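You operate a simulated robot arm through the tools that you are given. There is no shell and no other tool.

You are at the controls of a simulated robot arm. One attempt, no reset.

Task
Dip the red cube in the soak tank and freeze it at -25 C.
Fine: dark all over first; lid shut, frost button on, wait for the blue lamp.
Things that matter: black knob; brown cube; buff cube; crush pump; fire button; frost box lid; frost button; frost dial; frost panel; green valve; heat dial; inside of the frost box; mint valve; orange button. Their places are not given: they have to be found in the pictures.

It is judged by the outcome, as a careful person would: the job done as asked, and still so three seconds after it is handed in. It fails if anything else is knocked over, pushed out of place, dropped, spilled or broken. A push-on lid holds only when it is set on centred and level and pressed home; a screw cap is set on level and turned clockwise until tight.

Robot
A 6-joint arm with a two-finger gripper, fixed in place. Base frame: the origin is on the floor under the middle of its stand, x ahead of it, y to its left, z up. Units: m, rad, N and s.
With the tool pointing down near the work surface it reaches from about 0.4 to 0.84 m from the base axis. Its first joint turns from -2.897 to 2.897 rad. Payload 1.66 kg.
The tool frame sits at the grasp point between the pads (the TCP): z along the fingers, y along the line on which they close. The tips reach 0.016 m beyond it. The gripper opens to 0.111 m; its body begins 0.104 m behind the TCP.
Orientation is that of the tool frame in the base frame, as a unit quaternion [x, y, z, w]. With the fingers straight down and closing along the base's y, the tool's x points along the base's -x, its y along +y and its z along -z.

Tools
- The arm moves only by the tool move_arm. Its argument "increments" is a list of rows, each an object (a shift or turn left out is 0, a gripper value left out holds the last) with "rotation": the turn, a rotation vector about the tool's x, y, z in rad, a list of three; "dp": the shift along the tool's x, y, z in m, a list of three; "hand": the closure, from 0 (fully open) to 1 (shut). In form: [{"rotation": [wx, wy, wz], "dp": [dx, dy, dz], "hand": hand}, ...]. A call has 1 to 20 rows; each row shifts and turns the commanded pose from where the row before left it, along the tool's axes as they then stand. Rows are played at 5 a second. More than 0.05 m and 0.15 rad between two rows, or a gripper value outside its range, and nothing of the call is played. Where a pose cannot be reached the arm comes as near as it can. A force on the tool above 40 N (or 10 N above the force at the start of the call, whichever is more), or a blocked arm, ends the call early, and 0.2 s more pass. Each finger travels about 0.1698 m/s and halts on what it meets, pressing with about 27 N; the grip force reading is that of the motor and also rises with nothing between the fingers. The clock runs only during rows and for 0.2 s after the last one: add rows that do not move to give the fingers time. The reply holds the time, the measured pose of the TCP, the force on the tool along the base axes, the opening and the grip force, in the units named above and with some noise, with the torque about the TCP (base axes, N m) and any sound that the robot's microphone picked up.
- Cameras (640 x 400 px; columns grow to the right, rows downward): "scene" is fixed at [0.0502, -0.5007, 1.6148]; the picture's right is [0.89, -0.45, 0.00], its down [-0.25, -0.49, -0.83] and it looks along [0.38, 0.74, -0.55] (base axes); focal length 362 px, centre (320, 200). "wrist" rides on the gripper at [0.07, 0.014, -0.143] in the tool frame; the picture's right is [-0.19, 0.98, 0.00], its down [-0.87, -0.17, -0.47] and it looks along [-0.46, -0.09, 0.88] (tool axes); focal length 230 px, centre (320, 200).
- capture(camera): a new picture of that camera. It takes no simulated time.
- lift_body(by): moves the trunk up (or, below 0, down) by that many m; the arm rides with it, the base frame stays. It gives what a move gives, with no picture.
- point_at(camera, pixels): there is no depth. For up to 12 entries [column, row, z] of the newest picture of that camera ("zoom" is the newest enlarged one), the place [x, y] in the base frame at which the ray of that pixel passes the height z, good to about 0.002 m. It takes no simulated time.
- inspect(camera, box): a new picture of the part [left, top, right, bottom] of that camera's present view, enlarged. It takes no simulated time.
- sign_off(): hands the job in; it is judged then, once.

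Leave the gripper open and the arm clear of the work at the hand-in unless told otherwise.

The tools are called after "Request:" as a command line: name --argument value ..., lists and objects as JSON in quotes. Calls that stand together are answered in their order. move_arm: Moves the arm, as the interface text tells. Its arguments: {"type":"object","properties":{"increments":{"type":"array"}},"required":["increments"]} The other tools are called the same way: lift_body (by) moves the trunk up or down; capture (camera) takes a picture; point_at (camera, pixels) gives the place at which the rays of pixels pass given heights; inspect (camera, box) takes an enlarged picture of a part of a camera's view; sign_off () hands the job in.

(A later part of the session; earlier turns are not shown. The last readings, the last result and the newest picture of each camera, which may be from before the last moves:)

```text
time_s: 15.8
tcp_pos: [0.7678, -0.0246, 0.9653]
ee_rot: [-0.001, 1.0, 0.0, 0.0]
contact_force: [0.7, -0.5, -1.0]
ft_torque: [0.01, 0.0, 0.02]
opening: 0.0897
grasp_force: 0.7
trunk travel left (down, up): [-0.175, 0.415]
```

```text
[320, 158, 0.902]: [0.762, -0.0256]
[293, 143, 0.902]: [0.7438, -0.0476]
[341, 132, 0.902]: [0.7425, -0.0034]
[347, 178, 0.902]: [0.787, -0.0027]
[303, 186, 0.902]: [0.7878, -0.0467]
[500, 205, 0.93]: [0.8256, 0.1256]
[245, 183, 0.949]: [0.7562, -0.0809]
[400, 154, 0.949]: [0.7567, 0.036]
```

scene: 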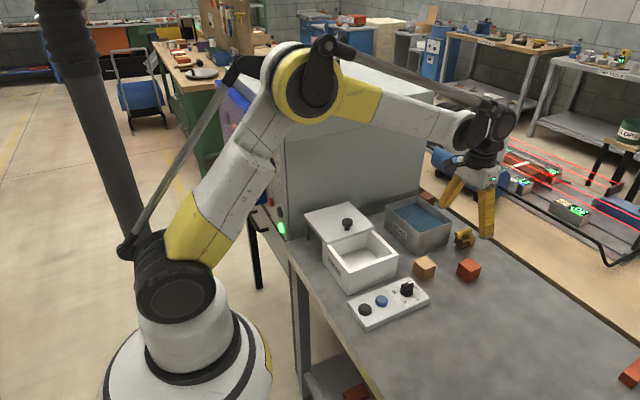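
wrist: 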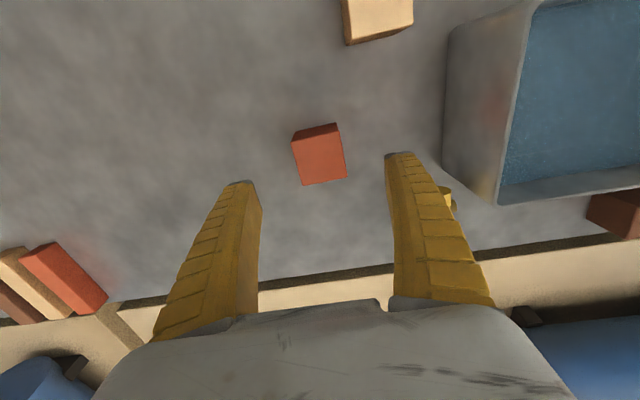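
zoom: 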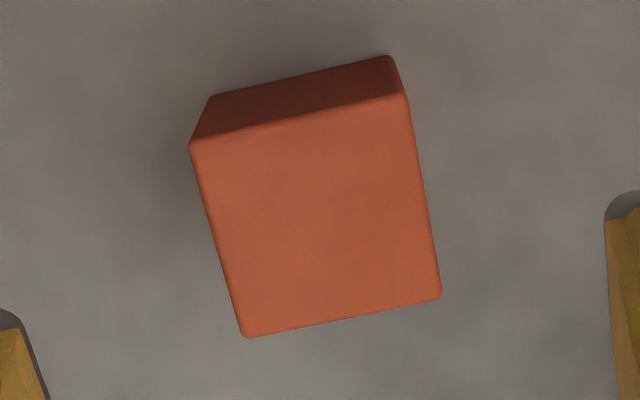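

The cube is centred at (0.765, -0.025) between the fingers. Descending to TCP z≈0.886 and then closing on the cube.

Request:
move_arm --increments '[{"dp": [0.002, 0, 0.03]}, {"dp": [0, 0, 0.03]}, {"dp": [0, 0, 0.019]}, {"dp": [0, 0, 0]}, {"hand": 0.5}, {"hand": 0.8}, {"hand": 1.0}, {"dp": [0, 0, 0]}]'

Request:
inspect --camera "scene" --box '[410, 180, 530, 300]'

Request:
capture --camera "wrist"

```text
time_s: 17.6
tcp_pos: [0.7653, -0.0255, 0.8874]
ee_rot: [0.0, 1.0, 0.001, 0.0]
contact_force: [2.6, 1.0, 8.1]
ft_torque: [-0.01, -0.08, 0.04]
opening: 0.0415
grasp_force: 26.9
trunk travel left (down, up): [-0.175, 0.415]
```

```text
3.33 times, centred on (470, 240) of scene
```

zoom: 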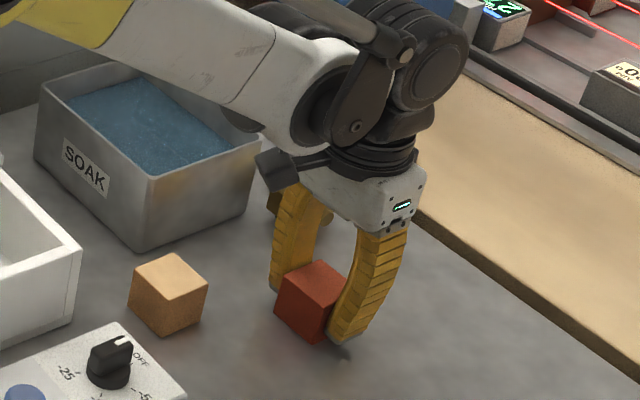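

```text
taken
```

wrist: 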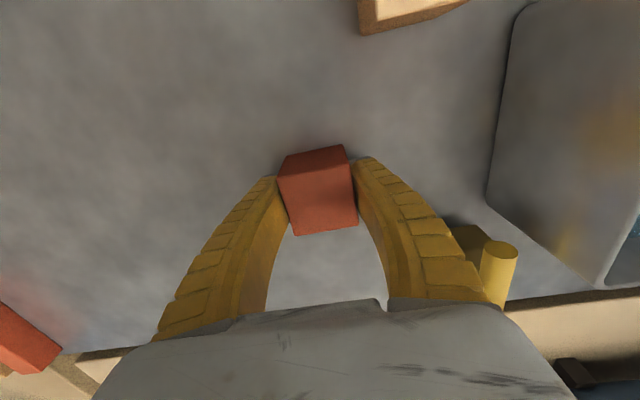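

Cube is gripped (opening 0.0415, 27 N). Lifting straight up.

Request:
move_arm --increments '[{"dp": [0, 0, -0.02]}, {"dp": [0, 0, -0.04]}, {"dp": [0, 0, -0.045]}, {"dp": [0, 0, -0.045]}, {"dp": [0, 0, -0.01]}, {"dp": [0, 0, 0]}]'

Request:
capture --camera "wrist"

Request:
inspect --camera "scene" --box '[380, 140, 540, 280]'

```text
time_s: 19.0
tcp_pos: [0.7649, -0.0274, 1.0474]
ee_rot: [-0.001, 1.0, 0.0, 0.0]
contact_force: [0.0, -0.1, 0.4]
ft_torque: [0.03, 0.0, 0.01]
opening: 0.0002
grasp_force: 26.2
trunk travel left (down, up): [-0.175, 0.415]
```

```text
taken
```

wrist: 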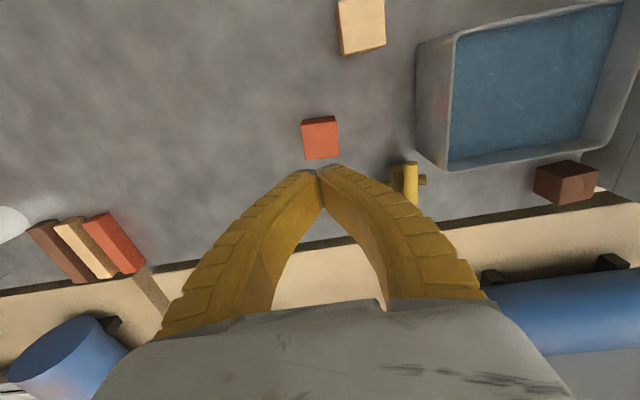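

```text
2.86 times, centred on (460, 210) of scene
```

zoom: 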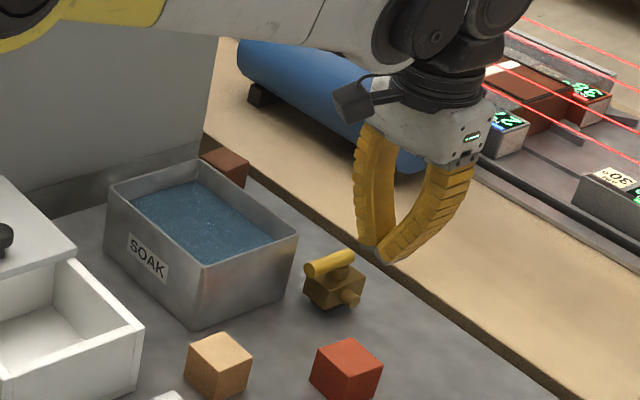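

The cube slipped out: I gripped too near its top. It still stands in place at (320,138) in the wrist view. I'll measure it again and grip lower.

Request:
inspect --camera "wrist" --box '[280, 105, 360, 165]'

Request:
inspect --camera "scene" --box '[448, 250, 490, 290]'

```text
6.67 times, centred on (320, 135) of wrist
```

zoom: 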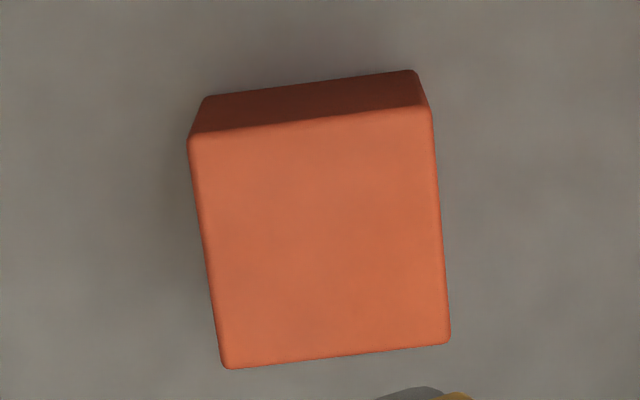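

```text
10.00 times, centred on (469, 270) of scene
```

zoom: 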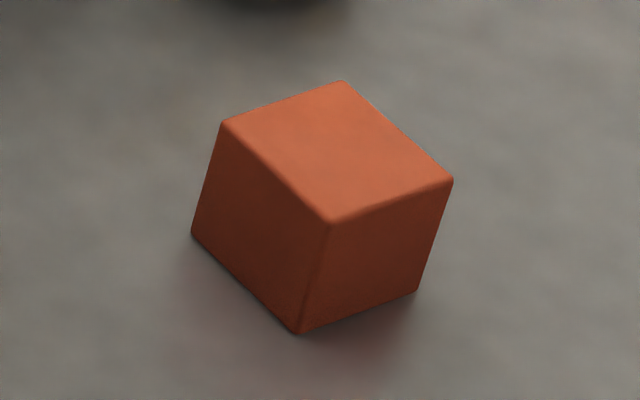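

Request:
point_at --camera "wrist" --pixels '[[300.2, 126, 0.902], [336.8, 121.5, 0.902], [339.5, 156.3, 0.902], [305.6, 160.2, 0.902]]'

Request:
point_at --camera "scene" --pixels '[[459.1, 262.3, 0.902], [471.4, 258, 0.902], [482.2, 268, 0.902], [470, 272.2, 0.902], [456.2, 273.4, 0.857], [466.6, 283.4, 0.857], [478.6, 279, 0.857]]'

```text
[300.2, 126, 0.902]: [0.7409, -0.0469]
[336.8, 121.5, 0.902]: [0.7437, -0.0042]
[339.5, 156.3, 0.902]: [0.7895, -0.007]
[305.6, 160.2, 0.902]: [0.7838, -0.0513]
```

```text
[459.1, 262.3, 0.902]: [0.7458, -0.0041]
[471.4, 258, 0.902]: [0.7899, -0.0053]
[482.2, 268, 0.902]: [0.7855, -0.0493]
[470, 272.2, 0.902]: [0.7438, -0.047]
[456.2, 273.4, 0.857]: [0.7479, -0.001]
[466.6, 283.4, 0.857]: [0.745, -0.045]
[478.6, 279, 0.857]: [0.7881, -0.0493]
```

Cube centre now (0.7655, -0.027), turned about 3.5° clockwise. I'll open, turn to match, descend to TCP z≈0.878 (lower grip), and close.

Request:
move_arm --increments '[{"hand": 0.2, "rotation": [0, 0, 0.06]}, {"dp": [0, 0, 0]}, {"dp": [0, 0, 0.04]}, {"dp": [0, 0, 0.04]}, {"dp": [0, 0, 0.04]}, {"dp": [0, 0, 0.03]}, {"dp": [0, 0, 0.019]}, {"dp": [0, 0, 0]}]'

Request:
capture --camera "wrist"

Request:
inspect --camera "scene" --box '[430, 210, 520, 300]'

```text
time_s: 20.8
tcp_pos: [0.7658, -0.0256, 0.8791]
ee_rot: [0.03, 1.0, 0.0, -0.001]
contact_force: [0.6, 0.6, -0.4]
ft_torque: [0.03, -0.01, 0.0]
opening: 0.0899
grasp_force: 0.8
trunk travel left (down, up): [-0.175, 0.415]
```

```text
taken
```

wrist: 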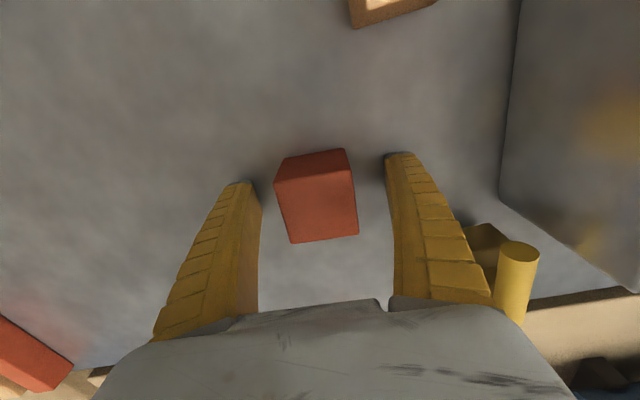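

```text
4.44 times, centred on (475, 255) of scene
```

zoom: 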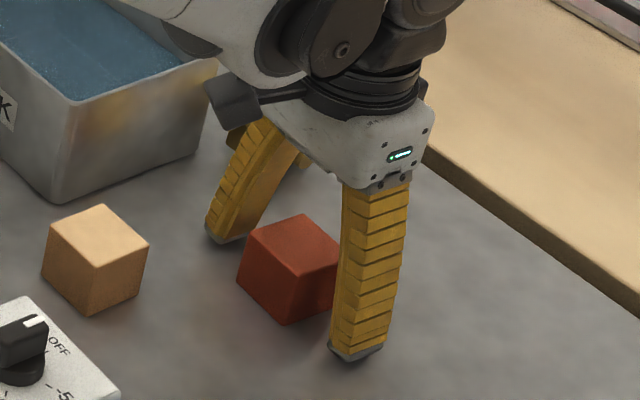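

Fingertips are now low beside the cube. Closing, with settling time.

Request:
move_arm --increments '[{"hand": 0.4}, {"hand": 0.5}, {"hand": 0.6}, {"hand": 0.8}, {"hand": 1.0}, {"dp": [0, 0, 0]}, {"dp": [0, 0, 0]}]'

Request:
inspect --camera "scene" --box '[430, 210, 520, 300]'

Request:
inspect --camera "wrist" --box '[220, 120, 420, 280]'

```text
time_s: 22.4
tcp_pos: [0.7658, -0.0258, 0.8796]
ee_rot: [0.031, 1.0, -0.001, 0.001]
contact_force: [6.1, 0.6, 11.3]
ft_torque: [0.0, -0.02, 0.01]
opening: 0.0417
grasp_force: 26.8
trunk travel left (down, up): [-0.175, 0.415]
```

```text
4.44 times, centred on (475, 255) of scene
```

zoom: 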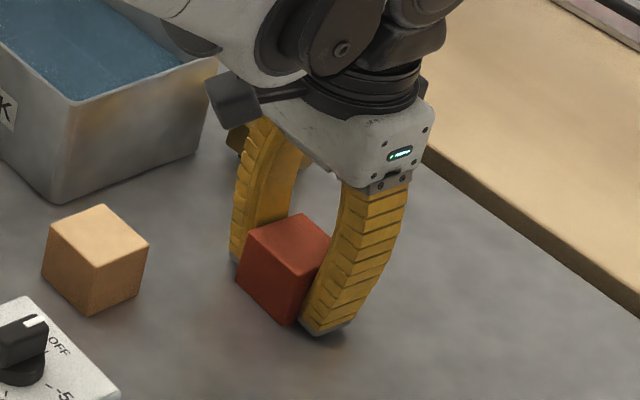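

```text
2.50 times, centred on (320, 200) of wrist
```

zoom: 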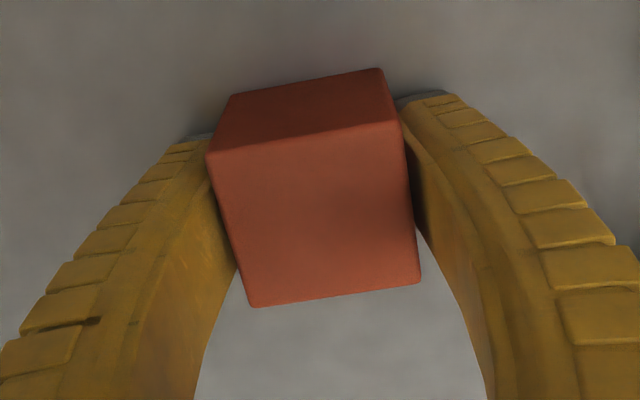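

Gripped at 0.0417. I'll lift very slowly by 1 cm and check it stays.

Request:
move_arm --increments '[{"dp": [0, 0, -0.002]}, {"dp": [0, 0, -0.002]}, {"dp": [0, 0, -0.003]}, {"dp": [0, 0, -0.003]}, {"dp": [0, 0, 0]}]'

Request:
inspect --camera "scene" --box '[430, 210, 520, 300]'

```text
time_s: 23.6
tcp_pos: [0.7664, -0.0264, 0.8893]
ee_rot: [0.031, 1.0, 0.001, 0.001]
contact_force: [-0.4, 0.2, -1.2]
ft_torque: [0.02, 0.01, 0.03]
opening: 0.0402
grasp_force: 26.7
trunk travel left (down, up): [-0.175, 0.415]
```

```text
4.44 times, centred on (475, 255) of scene
```

zoom: 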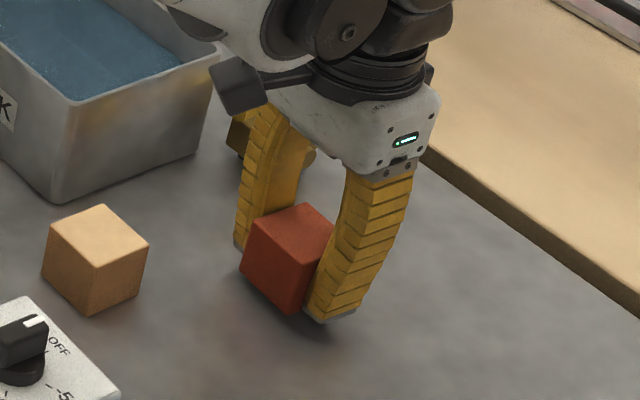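

The cube lifted cleanly with the gripper. Continuing slowly upward.

Request:
move_arm --increments '[{"dp": [0, 0, -0.006]}, {"dp": [0, 0, -0.008]}, {"dp": [0, 0, -0.008]}, {"dp": [0, 0, -0.008]}, {"dp": [0, 0, 0]}]'

Request:
inspect --camera "scene" --box '[430, 210, 520, 300]'

Request:
inspect --camera "wrist" --box '[220, 120, 420, 280]'

```text
time_s: 24.8
tcp_pos: [0.7653, -0.0266, 0.9192]
ee_rot: [0.031, 1.0, 0.0, 0.0]
contact_force: [0.1, -0.5, -1.7]
ft_torque: [-0.01, 0.0, -0.05]
opening: 0.0402
grasp_force: 27.2
trunk travel left (down, up): [-0.175, 0.415]
```

```text
4.44 times, centred on (475, 255) of scene
```

zoom: 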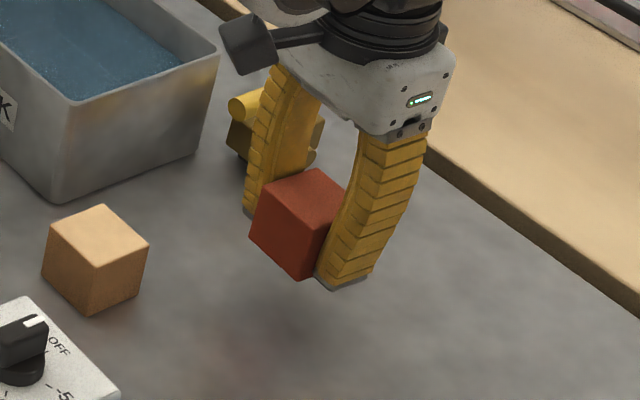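

```text
2.50 times, centred on (320, 200) of wrist
```

zoom: 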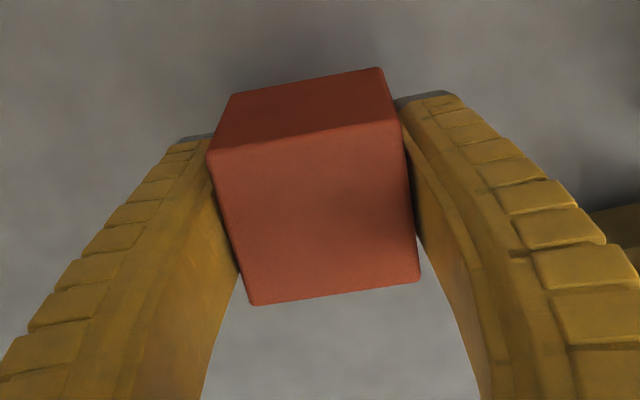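

Grip is solid and centred on the cube. Lifting to a safe height above the tank rim.

Request:
move_arm --increments '[{"dp": [0, 0, -0.01]}, {"dp": [0, 0, -0.015]}, {"dp": [0, 0, -0.02]}, {"dp": [0, 0, -0.02]}, {"dp": [0, 0, -0.02]}, {"dp": [0, 0, -0.02]}, {"dp": [0, 0, -0.015]}, {"dp": [0, 0, 0]}]'

Request:
capture --camera "wrist"

Request:
inspect --camera "scene" --box '[375, 150, 535, 260]'

```text
time_s: 26.6
tcp_pos: [0.7655, -0.0262, 1.0407]
ee_rot: [0.031, 1.0, 0.0, 0.0]
contact_force: [-0.1, -0.3, -1.9]
ft_torque: [0.02, 0.01, 0.02]
opening: 0.0401
grasp_force: 27.3
trunk travel left (down, up): [-0.175, 0.415]
```

```text
taken
```

wrist: 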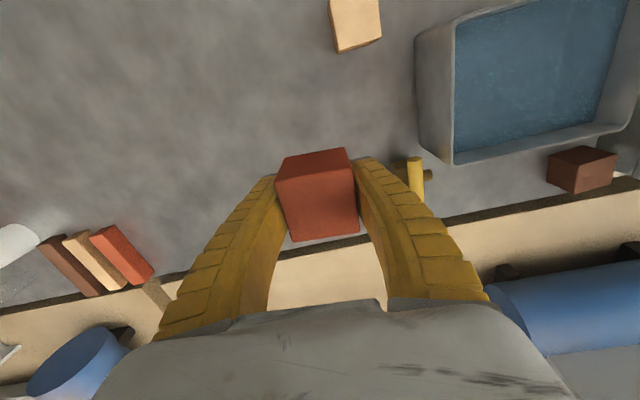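

```text
3.64 times, centred on (455, 205) of scene
```

zoom: 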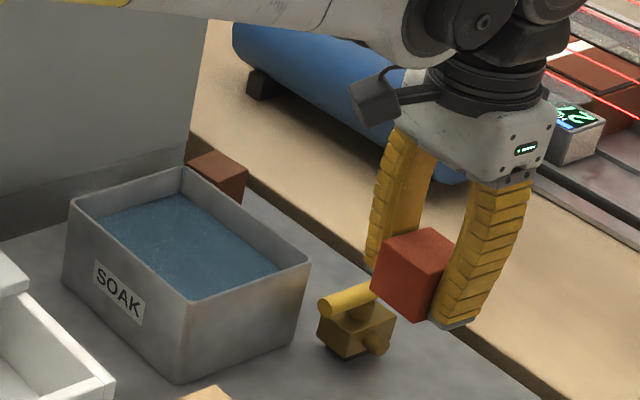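

Request:
point_at --camera "zoom" --pixels '[[187, 303, 0.92], [187, 303, 0.93], [70, 200, 0.93], [183, 167, 0.93], [310, 262, 0.92], [310, 262, 0.93], [310, 262, 0.94], [195, 297, 0.92], [285, 268, 0.915], [186, 180, 0.915], [98, 212, 0.915]]'

Request:
inspect --camera "wrist" --box '[400, 0, 640, 180]'

```text
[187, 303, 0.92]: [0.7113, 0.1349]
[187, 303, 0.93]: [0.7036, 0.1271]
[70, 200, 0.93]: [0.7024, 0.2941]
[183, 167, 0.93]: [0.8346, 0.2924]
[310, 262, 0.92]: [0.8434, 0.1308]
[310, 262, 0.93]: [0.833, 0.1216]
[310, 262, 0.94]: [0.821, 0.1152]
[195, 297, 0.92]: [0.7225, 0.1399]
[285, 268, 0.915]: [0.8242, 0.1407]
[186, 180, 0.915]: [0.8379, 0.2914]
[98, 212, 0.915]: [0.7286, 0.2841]
```

```text
2.22 times, centred on (520, 90) of wrist
```

zoom: 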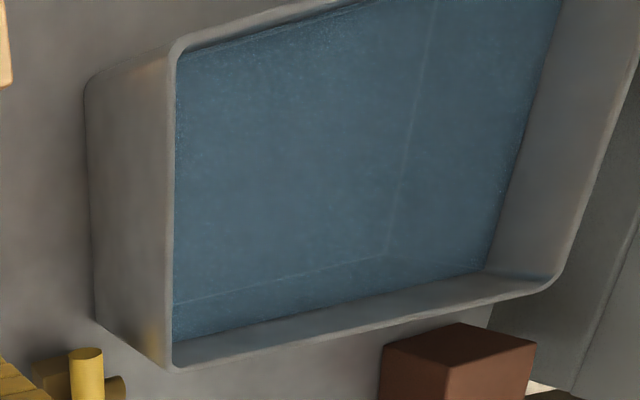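

Request:
point_at --camera "zoom" --pixels '[[176, 45, 0.92], [176, 45, 0.93], [176, 45, 0.94], [170, 366, 0.92], [170, 366, 0.93], [170, 366, 0.94], [553, 288, 0.93], [553, 288, 0.94], [176, 342, 0.915], [485, 268, 0.915], [179, 60, 0.915]]'

```text
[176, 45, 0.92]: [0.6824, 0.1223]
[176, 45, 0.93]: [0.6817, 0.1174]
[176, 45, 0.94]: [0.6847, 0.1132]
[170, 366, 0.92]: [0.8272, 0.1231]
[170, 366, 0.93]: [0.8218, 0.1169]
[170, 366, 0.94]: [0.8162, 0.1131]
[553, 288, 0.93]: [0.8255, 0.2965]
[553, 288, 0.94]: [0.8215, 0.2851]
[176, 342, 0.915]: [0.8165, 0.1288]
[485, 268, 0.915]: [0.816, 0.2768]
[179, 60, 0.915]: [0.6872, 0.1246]
```

Rays agree on the tank: rim z≈0.943, x≈0.69–0.818, y≈0.114–0.286, water level about 0.91. I'll square the tool and carry the cube over the tank centre (0.753, 0.20).

Request:
move_arm --increments '[{"rotation": [0, 0, -0.06]}, {"dp": [0.0015, 0.02, 0]}, {"dp": [0.0015, 0.03, 0]}, {"dp": [0.0015, 0.03, 0]}, {"dp": [0.0015, 0.03, 0]}, {"dp": [0.0015, 0.03, 0]}, {"dp": [0.0015, 0.03, 0]}, {"dp": [0.0015, 0.03, 0]}, {"dp": [0.002, 0.025, 0]}, {"dp": [0, 0, 0]}]'

Request:
capture --camera "wrist"

Request:
inspect --camera "scene" --box '[350, 130, 510, 260]'

```text
time_s: 28.8
tcp_pos: [0.7548, 0.1985, 1.0404]
ee_rot: [0.0, 1.0, 0.0, 0.0]
contact_force: [0.0, 0.2, -0.7]
ft_torque: [0.0, -0.02, 0.0]
opening: 0.0404
grasp_force: 27.3
trunk travel left (down, up): [-0.175, 0.415]
```

```text
taken
```

wrist: 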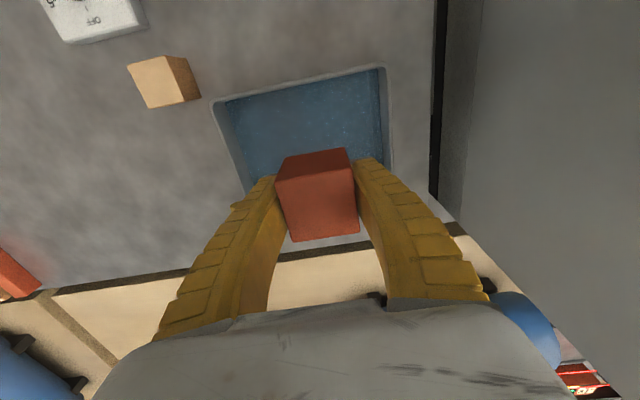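

```text
3.08 times, centred on (430, 195) of scene
```

zoom: 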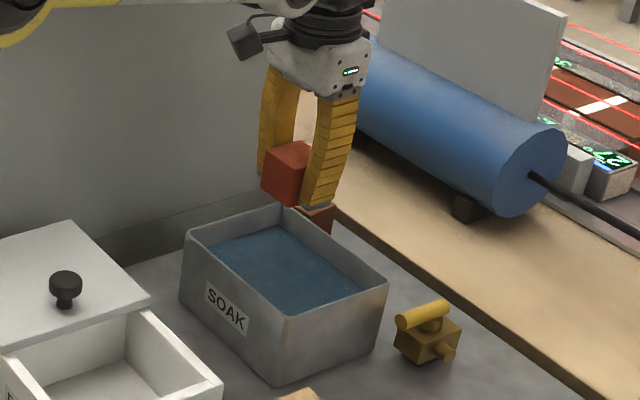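

Request:
point_at --camera "wrist" --pixels '[[212, 104, 0.943], [386, 66, 0.943], [393, 165, 0.943], [244, 192, 0.943]]'

Request:
inspect --camera "wrist" --box '[200, 50, 420, 270]'

```text
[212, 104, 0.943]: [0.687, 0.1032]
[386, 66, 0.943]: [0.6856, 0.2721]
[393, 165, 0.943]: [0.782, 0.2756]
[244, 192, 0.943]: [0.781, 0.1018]
```

```text
1.82 times, centred on (310, 160) of wrist
```

zoom: 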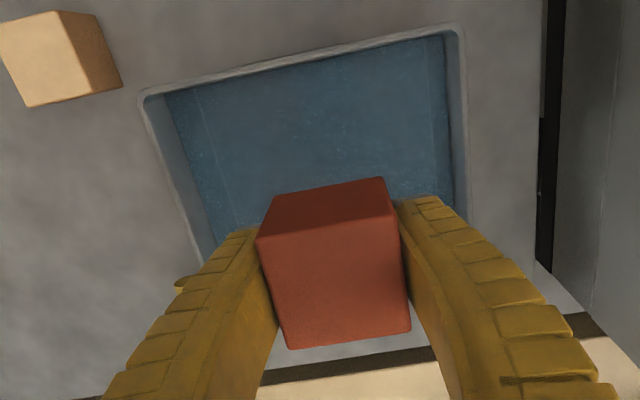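

Cross-checking three views fixes the rim at z≈0.951 with tank y 0.107–0.270, x 0.687–0.81, and water at about 0.92. I'll shift to centre (0.749, 0.189) and lower slowly into the water, stopping at TCP z≈0.93 first.

Request:
move_arm --increments '[{"dp": [0.0055, -0.0095, 0]}, {"dp": [0, 0, 0.03]}, {"dp": [0, 0, 0.03]}, {"dp": [0, 0, 0.025]}, {"dp": [0, 0, 0.025]}, {"dp": [0, 0, 0]}]'

Request:
inspect --camera "scene" --box '[370, 150, 490, 260]'

Request:
capture --camera "wrist"

```text
time_s: 30.2
tcp_pos: [0.7487, 0.1907, 0.93]
ee_rot: [-0.001, 1.0, 0.0, 0.0]
contact_force: [-0.5, -0.3, -2.4]
ft_torque: [0.01, -0.01, 0.01]
opening: 0.0402
grasp_force: 26.9
trunk travel left (down, up): [-0.175, 0.415]
```

```text
3.64 times, centred on (430, 205) of scene
```

zoom: 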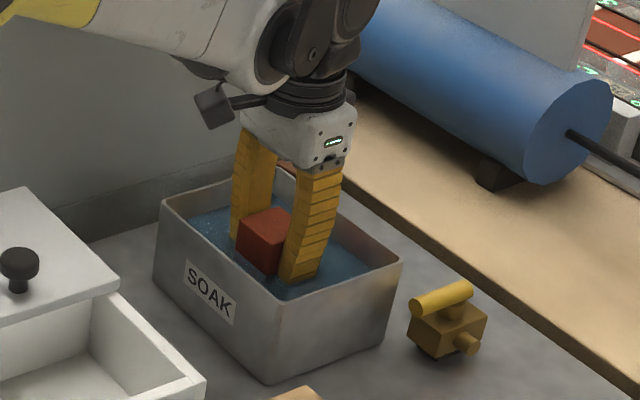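

```text
taken
```

wrist: 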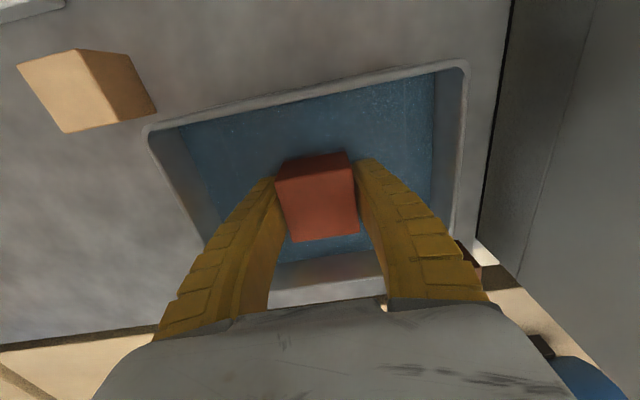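

Clear of all walls, the cube is meeting the water. Lowering the rest of the way to submerge it and holding about 2 s.

Request:
move_arm --increments '[{"dp": [0, 0, 0.012]}, {"dp": [0, 0, 0.012]}, {"dp": [0, 0, 0.01]}, {"dp": [0, 0, 0.006]}, {"dp": [0, 0, 0]}, {"dp": [0, 0, 0]}, {"dp": [0, 0, 0]}, {"dp": [0, 0, 0]}]'

Request:
inspect --camera "scene" --box '[370, 150, 490, 260]'

Request:
inspect --camera "wrist" --box '[140, 60, 480, 300]'

```text
time_s: 32.0
tcp_pos: [0.7481, 0.1898, 0.8905]
ee_rot: [0.0, 1.0, 0.0, 0.0]
contact_force: [-1.0, 0.5, -1.5]
ft_torque: [0.04, 0.01, -0.03]
opening: 0.0399
grasp_force: 27.1
trunk travel left (down, up): [-0.175, 0.415]
```

```text
3.64 times, centred on (430, 205) of scene
```

zoom: 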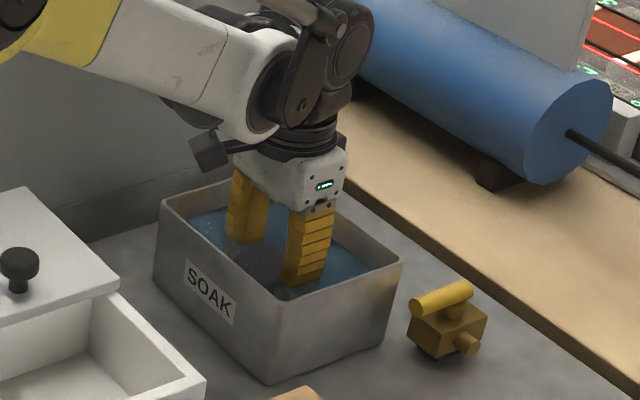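

```text
1.67 times, centred on (310, 180) of wrist
```

zoom: 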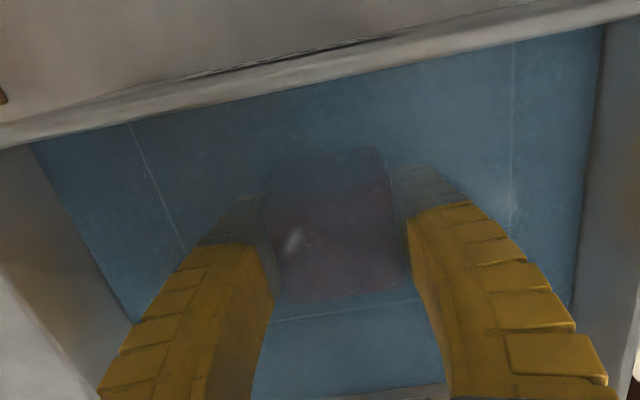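

The cube is fully under the water and darkening. I'll hold it there a few more seconds.

Request:
move_arm --increments '[{"dp": [0, 0, 0.002]}, {"dp": [0, 0, 0]}, {"dp": [0, 0, 0]}, {"dp": [0, 0, 0]}, {"dp": [0, 0, 0]}, {"dp": [0, 0, 0]}, {"dp": [0, 0, 0]}, {"dp": [0, 0, 0]}, {"dp": [0, 0, 0]}, {"dp": [0, 0, 0]}, {"dp": [0, 0, 0]}, {"dp": [0, 0, 0]}, {"dp": [0, 0, 0]}, {"dp": [0, 0, 0]}, {"dp": [0, 0, 0]}]'

Request:
inspect --camera "wrist" --box '[140, 60, 480, 300]'

```text
time_s: 35.2
tcp_pos: [0.7476, 0.1901, 0.8887]
ee_rot: [-0.001, 1.0, 0.0, -0.001]
contact_force: [-0.2, 0.4, -1.8]
ft_torque: [-0.01, -0.01, -0.01]
opening: 0.0403
grasp_force: 26.7
trunk travel left (down, up): [-0.175, 0.415]
```

```text
1.67 times, centred on (310, 180) of wrist
```

zoom: 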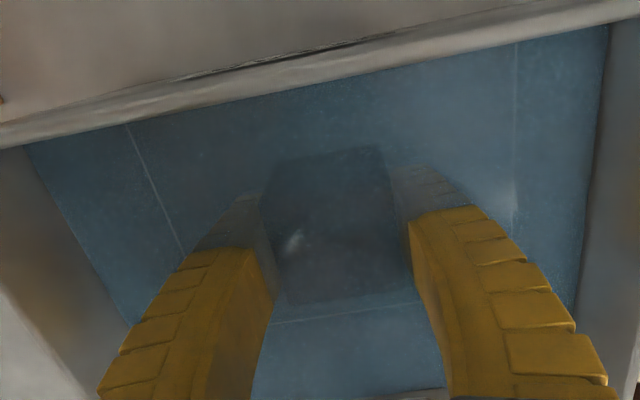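

It has darkened clearly since the last picture. I'll keep holding until it stops changing.

Request:
move_arm --increments '[{"dp": [0, 0, 0]}, {"dp": [0, 0, 0]}, {"dp": [0, 0, 0]}, {"dp": [0, 0, 0]}, {"dp": [0, 0, 0]}, {"dp": [0, 0, 0]}, {"dp": [0, 0, 0]}, {"dp": [0, 0, 0]}, {"dp": [0, 0, 0]}, {"dp": [0, 0, 0]}, {"dp": [0, 0, 0]}, {"dp": [0, 0, 0]}, {"dp": [0, 0, 0]}, {"dp": [0, 0, 0]}, {"dp": [0, 0, 0]}, {"dp": [0, 0, 0]}, {"dp": [0, 0, 0]}, {"dp": [0, 0, 0]}, {"dp": [0, 0, 0]}, {"dp": [0, 0, 0]}]'

Request:
inspect --camera "wrist" --box '[140, 60, 480, 300]'

```text
time_s: 39.4
tcp_pos: [0.748, 0.1906, 0.8871]
ee_rot: [0.001, 1.0, 0.0, 0.001]
contact_force: [-0.2, -0.7, -2.1]
ft_torque: [0.0, 0.02, 0.03]
opening: 0.0401
grasp_force: 27.4
trunk travel left (down, up): [-0.175, 0.415]
```

```text
1.67 times, centred on (310, 180) of wrist
```

zoom: 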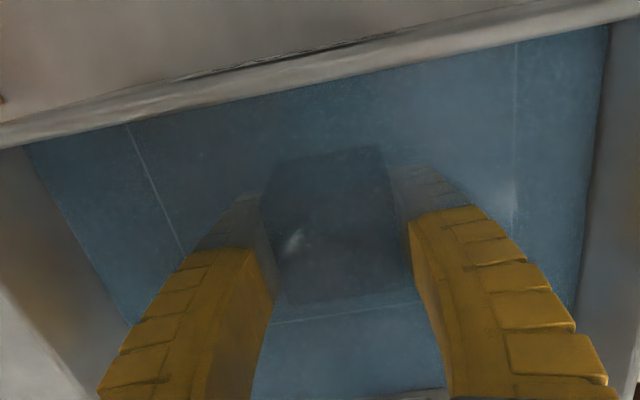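

The colour has stopped changing. Lifting slowly out of the water, letting it drip over the tank.

Request:
move_arm --increments '[{"dp": [0, 0, -0.008]}, {"dp": [0, 0, -0.01]}, {"dp": [0, 0, -0.01]}, {"dp": [0, 0, -0.01]}, {"dp": [0, 0, -0.015]}, {"dp": [0, 0, -0.02]}, {"dp": [0, 0, -0.02]}, {"dp": [0, 0, -0.02]}, {"dp": [0, 0, -0.02]}, {"dp": [0, 0, -0.02]}, {"dp": [0, 0, 0]}, {"dp": [0, 0, 0]}, {"dp": [0, 0, 0]}, {"dp": [0, 0, 0]}, {"dp": [0, 0, 0]}]'

Request:
inspect --camera "scene" --box '[370, 130, 490, 250]'

Request:
inspect --camera "wrist" --box '[220, 110, 420, 270]'

```text
time_s: 42.6
tcp_pos: [0.7482, 0.1901, 1.0392]
ee_rot: [0.0, 1.0, 0.0, -0.001]
contact_force: [-0.4, 0.2, -2.1]
ft_torque: [0.02, 0.0, -0.02]
opening: 0.0402
grasp_force: 26.7
trunk travel left (down, up): [-0.175, 0.415]
```

```text
3.33 times, centred on (430, 190) of scene
```

zoom: 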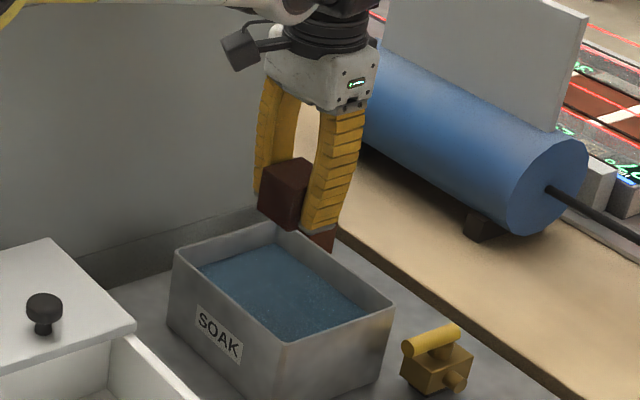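

```text
2.50 times, centred on (320, 190) of wrist
```

zoom: 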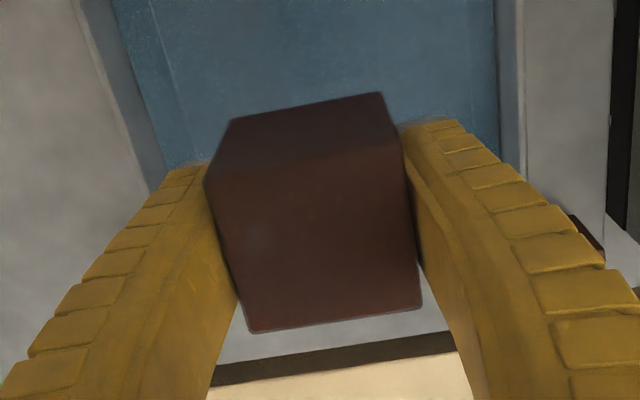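

The cube is dark on all visible sides. Before placing, I want to measure how wide the fingers are at box-rim height, so I'll zoom on the gripper.

Request:
inspect --camera "scene" --box '[400, 135, 460, 205]'

Request:
point_at --camera "zoom" --pixels '[[320, 200, 1.04], [320, 200, 1.06], [320, 200, 1.08], [320, 100, 1.08], [320, 100, 1.1]]'

```text
5.71 times, centred on (430, 170) of scene
```

zoom: 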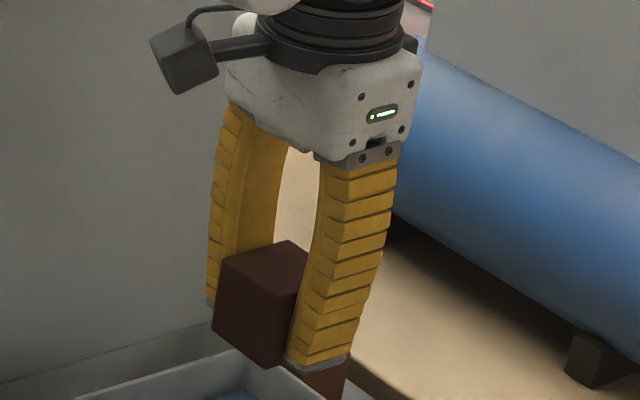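

```text
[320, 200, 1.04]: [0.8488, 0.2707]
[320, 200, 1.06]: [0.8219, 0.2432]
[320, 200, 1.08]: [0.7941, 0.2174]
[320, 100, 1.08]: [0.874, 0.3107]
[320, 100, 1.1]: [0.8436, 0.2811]
```

Request:
point_at --camera "zoom" --pixels '[[345, 357, 1.023], [366, 300, 1.05], [366, 300, 1.06], [380, 255, 1.07], [380, 255, 1.08], [392, 205, 1.1], [392, 205, 1.11], [399, 165, 1.12], [399, 165, 1.14], [285, 360, 1.023], [322, 175, 1.13], [300, 300, 1.055]]'

```text
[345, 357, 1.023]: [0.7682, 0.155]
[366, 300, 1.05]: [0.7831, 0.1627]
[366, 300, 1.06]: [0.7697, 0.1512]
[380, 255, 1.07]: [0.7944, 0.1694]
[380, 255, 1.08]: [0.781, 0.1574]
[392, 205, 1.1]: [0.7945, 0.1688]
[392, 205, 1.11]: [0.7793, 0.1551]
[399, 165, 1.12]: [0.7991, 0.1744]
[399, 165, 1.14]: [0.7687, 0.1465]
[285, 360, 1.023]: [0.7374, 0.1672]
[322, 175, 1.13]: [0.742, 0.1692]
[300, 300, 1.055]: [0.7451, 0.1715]
```

Measured: the fingers are at most ±0.049 m wide when holding the cube, so closing along x fits the box's ±0.068 opening well. I'll carry the cube over the box centre (0.50, 0.126) at z≈1.05, then turn the tool -90°.

Request:
move_arm --increments '[{"dp": [0.016, -0.004, -0.006]}, {"dp": [0.03, -0.008, -0.004]}, {"dp": [0.034, -0.008, 0]}, {"dp": [0.034, -0.009, 0]}, {"dp": [0.034, -0.009, 0]}, {"dp": [0.034, -0.009, 0]}, {"dp": [0.034, -0.009, 0]}, {"dp": [0.022, -0.006, 0]}, {"dp": [0.01, -0.002, 0]}, {"dp": [0, 0, 0]}]'

Request:
inspect --camera "scene" --box '[300, 150, 460, 290]'

```text
time_s: 44.8
tcp_pos: [0.5004, 0.1261, 1.0519]
ee_rot: [0.0, 1.0, 0.0, -0.001]
contact_force: [-0.2, 0.5, -1.4]
ft_torque: [-0.03, 0.02, 0.02]
opening: 0.0404
grasp_force: 27.4
trunk travel left (down, up): [-0.175, 0.415]
```

```text
2.86 times, centred on (380, 220) of scene
```

zoom: 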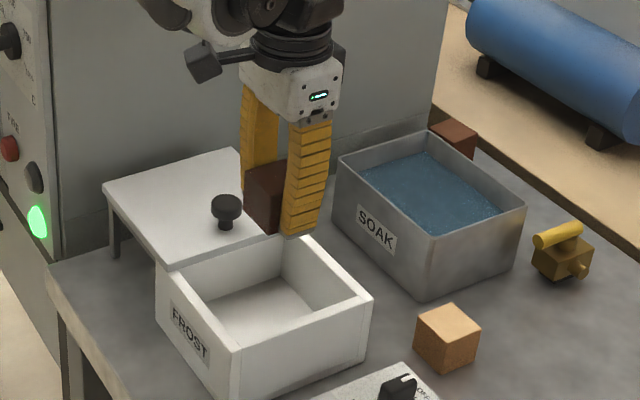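

Positioned over the box opening at (0.500, 0.126). Now turning the tool -90° about its z axis in small steps.

Request:
move_arm --increments '[{"rotation": [0, 0, -0.1428]}, {"rotation": [0, 0, -0.1428]}, {"rotation": [0, 0, -0.1428]}, {"rotation": [0, 0, -0.1428]}, {"rotation": [0, 0, -0.1428]}, {"rotation": [0, 0, -0.1428]}, {"rotation": [0, 0, -0.1428]}, {"rotation": [0, 0, -0.1428]}, {"rotation": [0, 0, -0.1428]}, {"rotation": [0, 0, -0.1428]}, {"rotation": [0, 0, -0.1428]}, {"dp": [0, 0, 0]}]'

Request:
inspect --camera "scene" --box '[300, 150, 460, 290]'

Request:
capture --camera "wrist"

```text
time_s: 47.4
tcp_pos: [0.5003, 0.1255, 1.0514]
ee_rot: [-0.707, 0.707, 0.0, 0.0]
contact_force: [0.0, 0.0, -1.2]
ft_torque: [-0.05, -0.01, 0.03]
opening: 0.0405
grasp_force: 26.8
trunk travel left (down, up): [-0.175, 0.415]
```

```text
2.86 times, centred on (380, 220) of scene
```

zoom: 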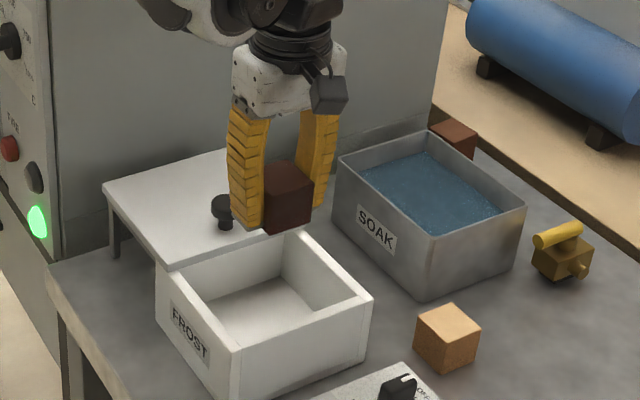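

```text
taken
```

wrist: 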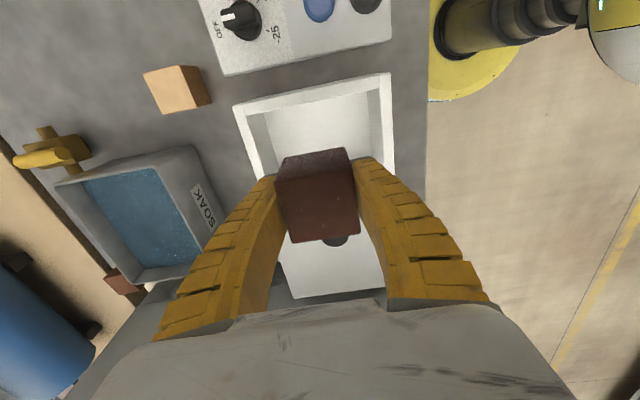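

Wrist view confirms the cube is above the open box with room on all sides. Descending most of the way (to TCP z≈0.912).

Request:
move_arm --increments '[{"dp": [0, 0, 0.025]}, {"dp": [0, 0, 0.03]}, {"dp": [0, 0, 0.03]}, {"dp": [0, 0, 0.025]}, {"dp": [0, 0, 0.02]}, {"dp": [0, 0, 0.01]}, {"dp": [0, 0, 0]}]'

Request:
inspect --camera "scene" --box '[310, 180, 430, 300]'

Request:
capture --camera "wrist"

```text
time_s: 49.0
tcp_pos: [0.4999, 0.1265, 0.9102]
ee_rot: [0.707, -0.707, 0.0, -0.001]
contact_force: [0.0, -0.2, -1.4]
ft_torque: [0.02, -0.03, 0.0]
opening: 0.0402
grasp_force: 26.6
trunk travel left (down, up): [-0.175, 0.415]
```

```text
3.33 times, centred on (370, 240) of scene
```

zoom: 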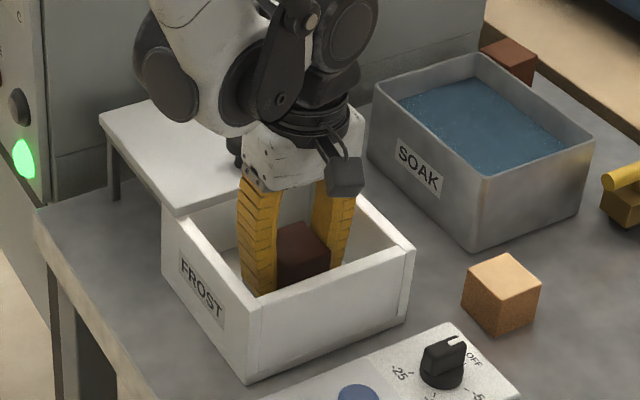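

```text
taken
```

wrist: 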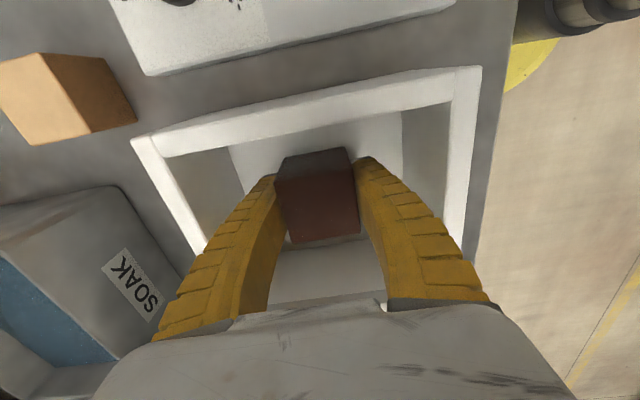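

Inside the box with clearance. Lowering in small steps, looking for the floor contact.

Request:
move_arm --increments '[{"dp": [0, 0, 0.006]}, {"dp": [0, 0, 0.005]}, {"dp": [0, 0, 0.004]}, {"dp": [0, 0, 0]}]'

```text
time_s: 50.0
tcp_pos: [0.5006, 0.126, 0.8942]
ee_rot: [-0.706, 0.708, 0.0, 0.0]
contact_force: [-0.1, 1.0, -0.9]
ft_torque: [0.0, -0.01, -0.04]
opening: 0.0401
grasp_force: 27.2
trunk travel left (down, up): [-0.175, 0.415]
```

Request:
move_arm --increments '[{"dp": [0, 0, 0.002]}, {"dp": [0, 0, 0.002]}, {"dp": [0, 0, 0]}]'

Request:
inspect --camera "wrist" --box '[220, 110, 420, 270]'

```text
time_s: 50.8
tcp_pos: [0.4998, 0.1253, 0.891]
ee_rot: [-0.707, 0.708, -0.001, 0.001]
contact_force: [4.5, 1.5, 13.9]
ft_torque: [0.08, -0.05, -0.01]
opening: 0.0427
grasp_force: 27.1
trunk travel left (down, up): [-0.175, 0.415]
```

```text
2.50 times, centred on (320, 190) of wrist
```

zoom: 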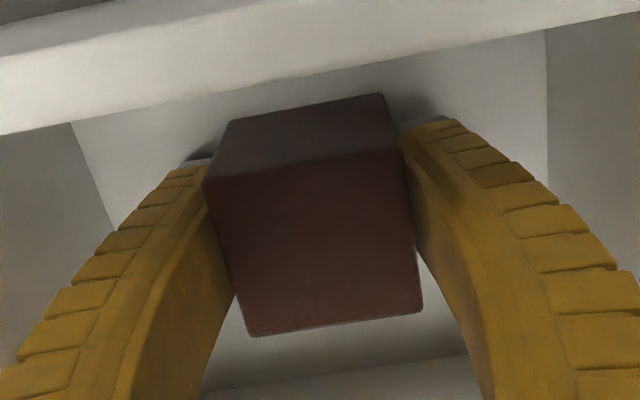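

The cube has touched the floor (+14 N up). I'll back off 1 mm, then open gently to about 0.065 m.

Request:
move_arm --increments '[{"dp": [0, 0, -0.001]}, {"hand": 0.6}, {"hand": 0.55}, {"hand": 0.5}, {"hand": 0.45}, {"hand": 0.42}, {"dp": [0, 0, 0]}, {"dp": [0, 0, 0]}]'

Request:
inspect --camera "wrist" --box '[170, 90, 470, 290]'

Request:
inspect --camera "scene" --box '[310, 180, 430, 300]'

```text
time_s: 52.6
tcp_pos: [0.4995, 0.1251, 0.892]
ee_rot: [-0.706, 0.708, -0.001, 0.0]
contact_force: [0.3, 0.9, 0.3]
ft_torque: [0.0, -0.01, -0.03]
opening: 0.0662
grasp_force: 1.1
trunk travel left (down, up): [-0.175, 0.415]
```

```text
2.00 times, centred on (320, 190) of wrist
```

zoom: 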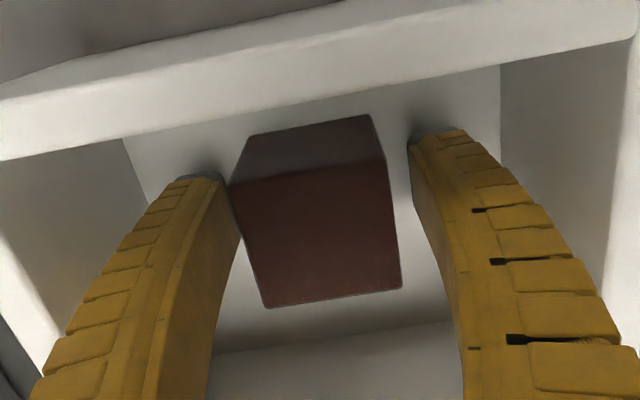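

```text
3.33 times, centred on (370, 240) of scene
```

zoom: 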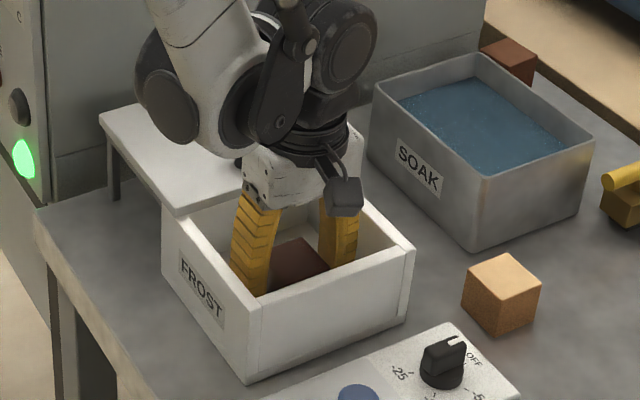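

Released; the left finger is still close to the cube. Opening slightly more, then rising straight up slowly.

Request:
move_arm --increments '[{"hand": 0.33}, {"dp": [0, 0, 0]}, {"dp": [0, 0, -0.01]}, {"dp": [0, 0, -0.02]}, {"dp": [0, 0, -0.03]}, {"dp": [0, 0, -0.04]}, {"dp": [0, 0, -0.045]}, {"dp": [0, 0, -0.045]}, {"dp": [0, 0, 0]}]'

Request:
capture --camera "wrist"

Request:
inspect --camera "scene" --box '[310, 180, 430, 300]'

```text
time_s: 54.6
tcp_pos: [0.5014, 0.1244, 1.0838]
ee_rot: [-0.706, 0.708, 0.0, 0.0]
contact_force: [-0.3, 0.6, -0.1]
ft_torque: [0.03, -0.01, 0.0]
opening: 0.0759
grasp_force: 0.9
trunk travel left (down, up): [-0.175, 0.415]
```

```text
taken
```

wrist: 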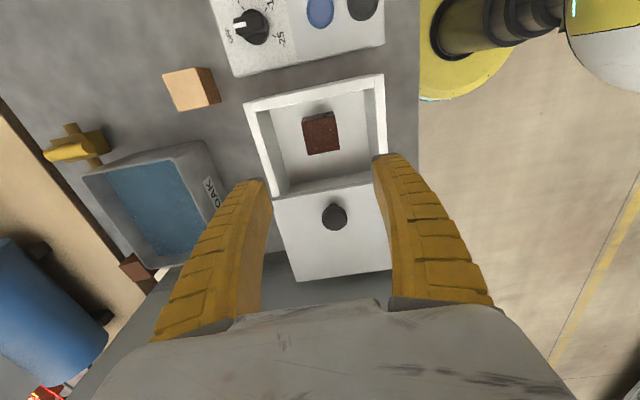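

```text
3.33 times, centred on (370, 240) of scene
```

zoom: 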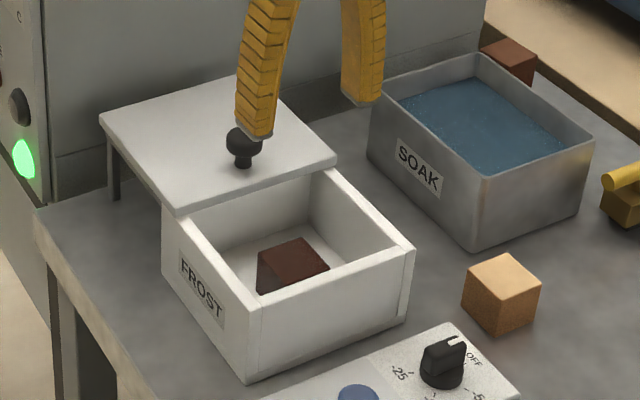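

The cube sits in the box, dark. Now to close the lid: I'll measure the knob, and turn the tool back +90°.

Request:
inspect --camera "wrist" --box '[230, 70, 410, 290]'

Request:
point_at --camera "wrist" --pixels '[[335, 216, 0.986], [333, 218, 0.984]]'

Request:
move_arm --increments '[{"rotation": [0, 0, 0.1428]}, {"rotation": [0, 0, 0.1428]}, {"rotation": [0, 0, 0.1428]}, {"rotation": [0, 0, 0.1428]}, {"rotation": [0, 0, 0.1428]}, {"rotation": [0, 0, 0.1428]}, {"rotation": [0, 0, 0.1428]}, {"rotation": [0, 0, 0.1428]}, {"rotation": [0, 0, 0.1428]}, {"rotation": [0, 0, 0.1428]}, {"rotation": [0, 0, 0.1428]}, {"dp": [0, 0.04, 0]}, {"dp": [0, 0.04, 0]}, {"dp": [0, 0, 0]}]'

Request:
capture --camera "wrist"

```text
1.82 times, centred on (320, 180) of wrist
```

zoom: 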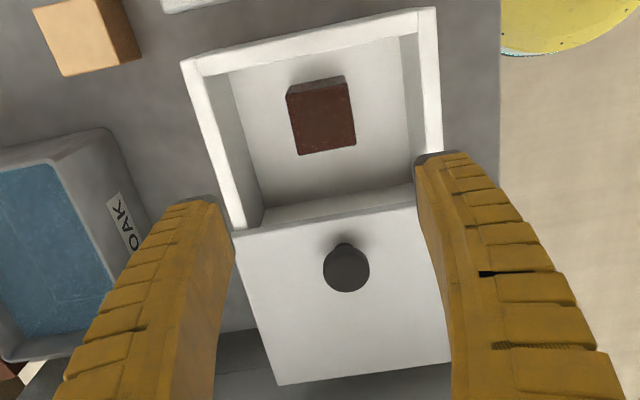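

```text
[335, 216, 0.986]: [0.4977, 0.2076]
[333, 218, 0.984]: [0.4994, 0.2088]
```

```text
time_s: 57.6
tcp_pos: [0.4985, 0.2065, 1.0819]
ee_rot: [0.001, 1.0, 0.001, 0.0]
contact_force: [-0.4, 0.5, 0.9]
ft_torque: [0.02, -0.01, 0.02]
opening: 0.0759
grasp_force: 0.7
trunk travel left (down, up): [-0.175, 0.415]
```

```text
taken
```

wrist: 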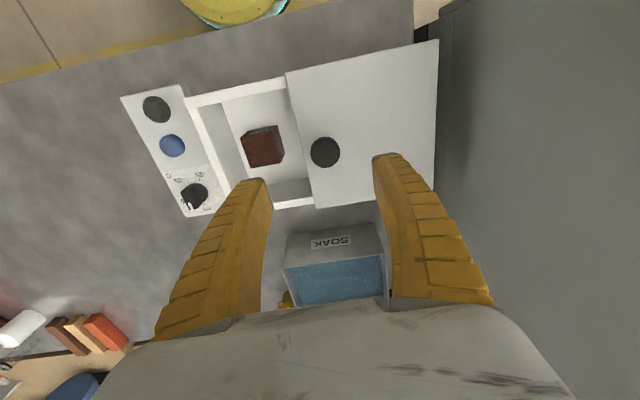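

Knob at (0.499, 0.208), between the fingers. Descending to z≈0.978 and gripping it.

Request:
move_arm --increments '[{"dp": [0, 0.001, 0.03]}, {"dp": [0, 0, 0.03]}, {"dp": [0, 0, 0.025]}, {"dp": [0, 0, 0.019]}, {"dp": [0, 0, 0]}, {"hand": 0.6}, {"hand": 1.0}, {"dp": [0, 0, 0]}, {"dp": [0, 0, 0]}]'

Request:
inspect --camera "scene" --box '[300, 190, 430, 300]'

```text
time_s: 59.6
tcp_pos: [0.5024, 0.2072, 0.9781]
ee_rot: [0.0, 1.0, 0.0, -0.002]
contact_force: [-4.8, -0.5, -19.6]
ft_torque: [0.02, -0.45, 0.0]
opening: 0.0254
grasp_force: 34.1
trunk travel left (down, up): [-0.175, 0.415]
```

```text
3.64 times, centred on (365, 245) of scene
```

zoom: 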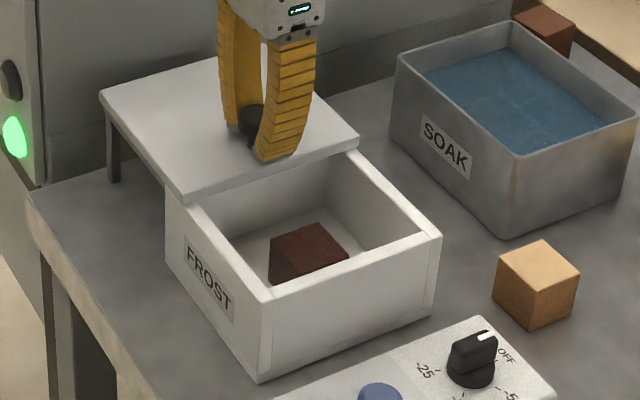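

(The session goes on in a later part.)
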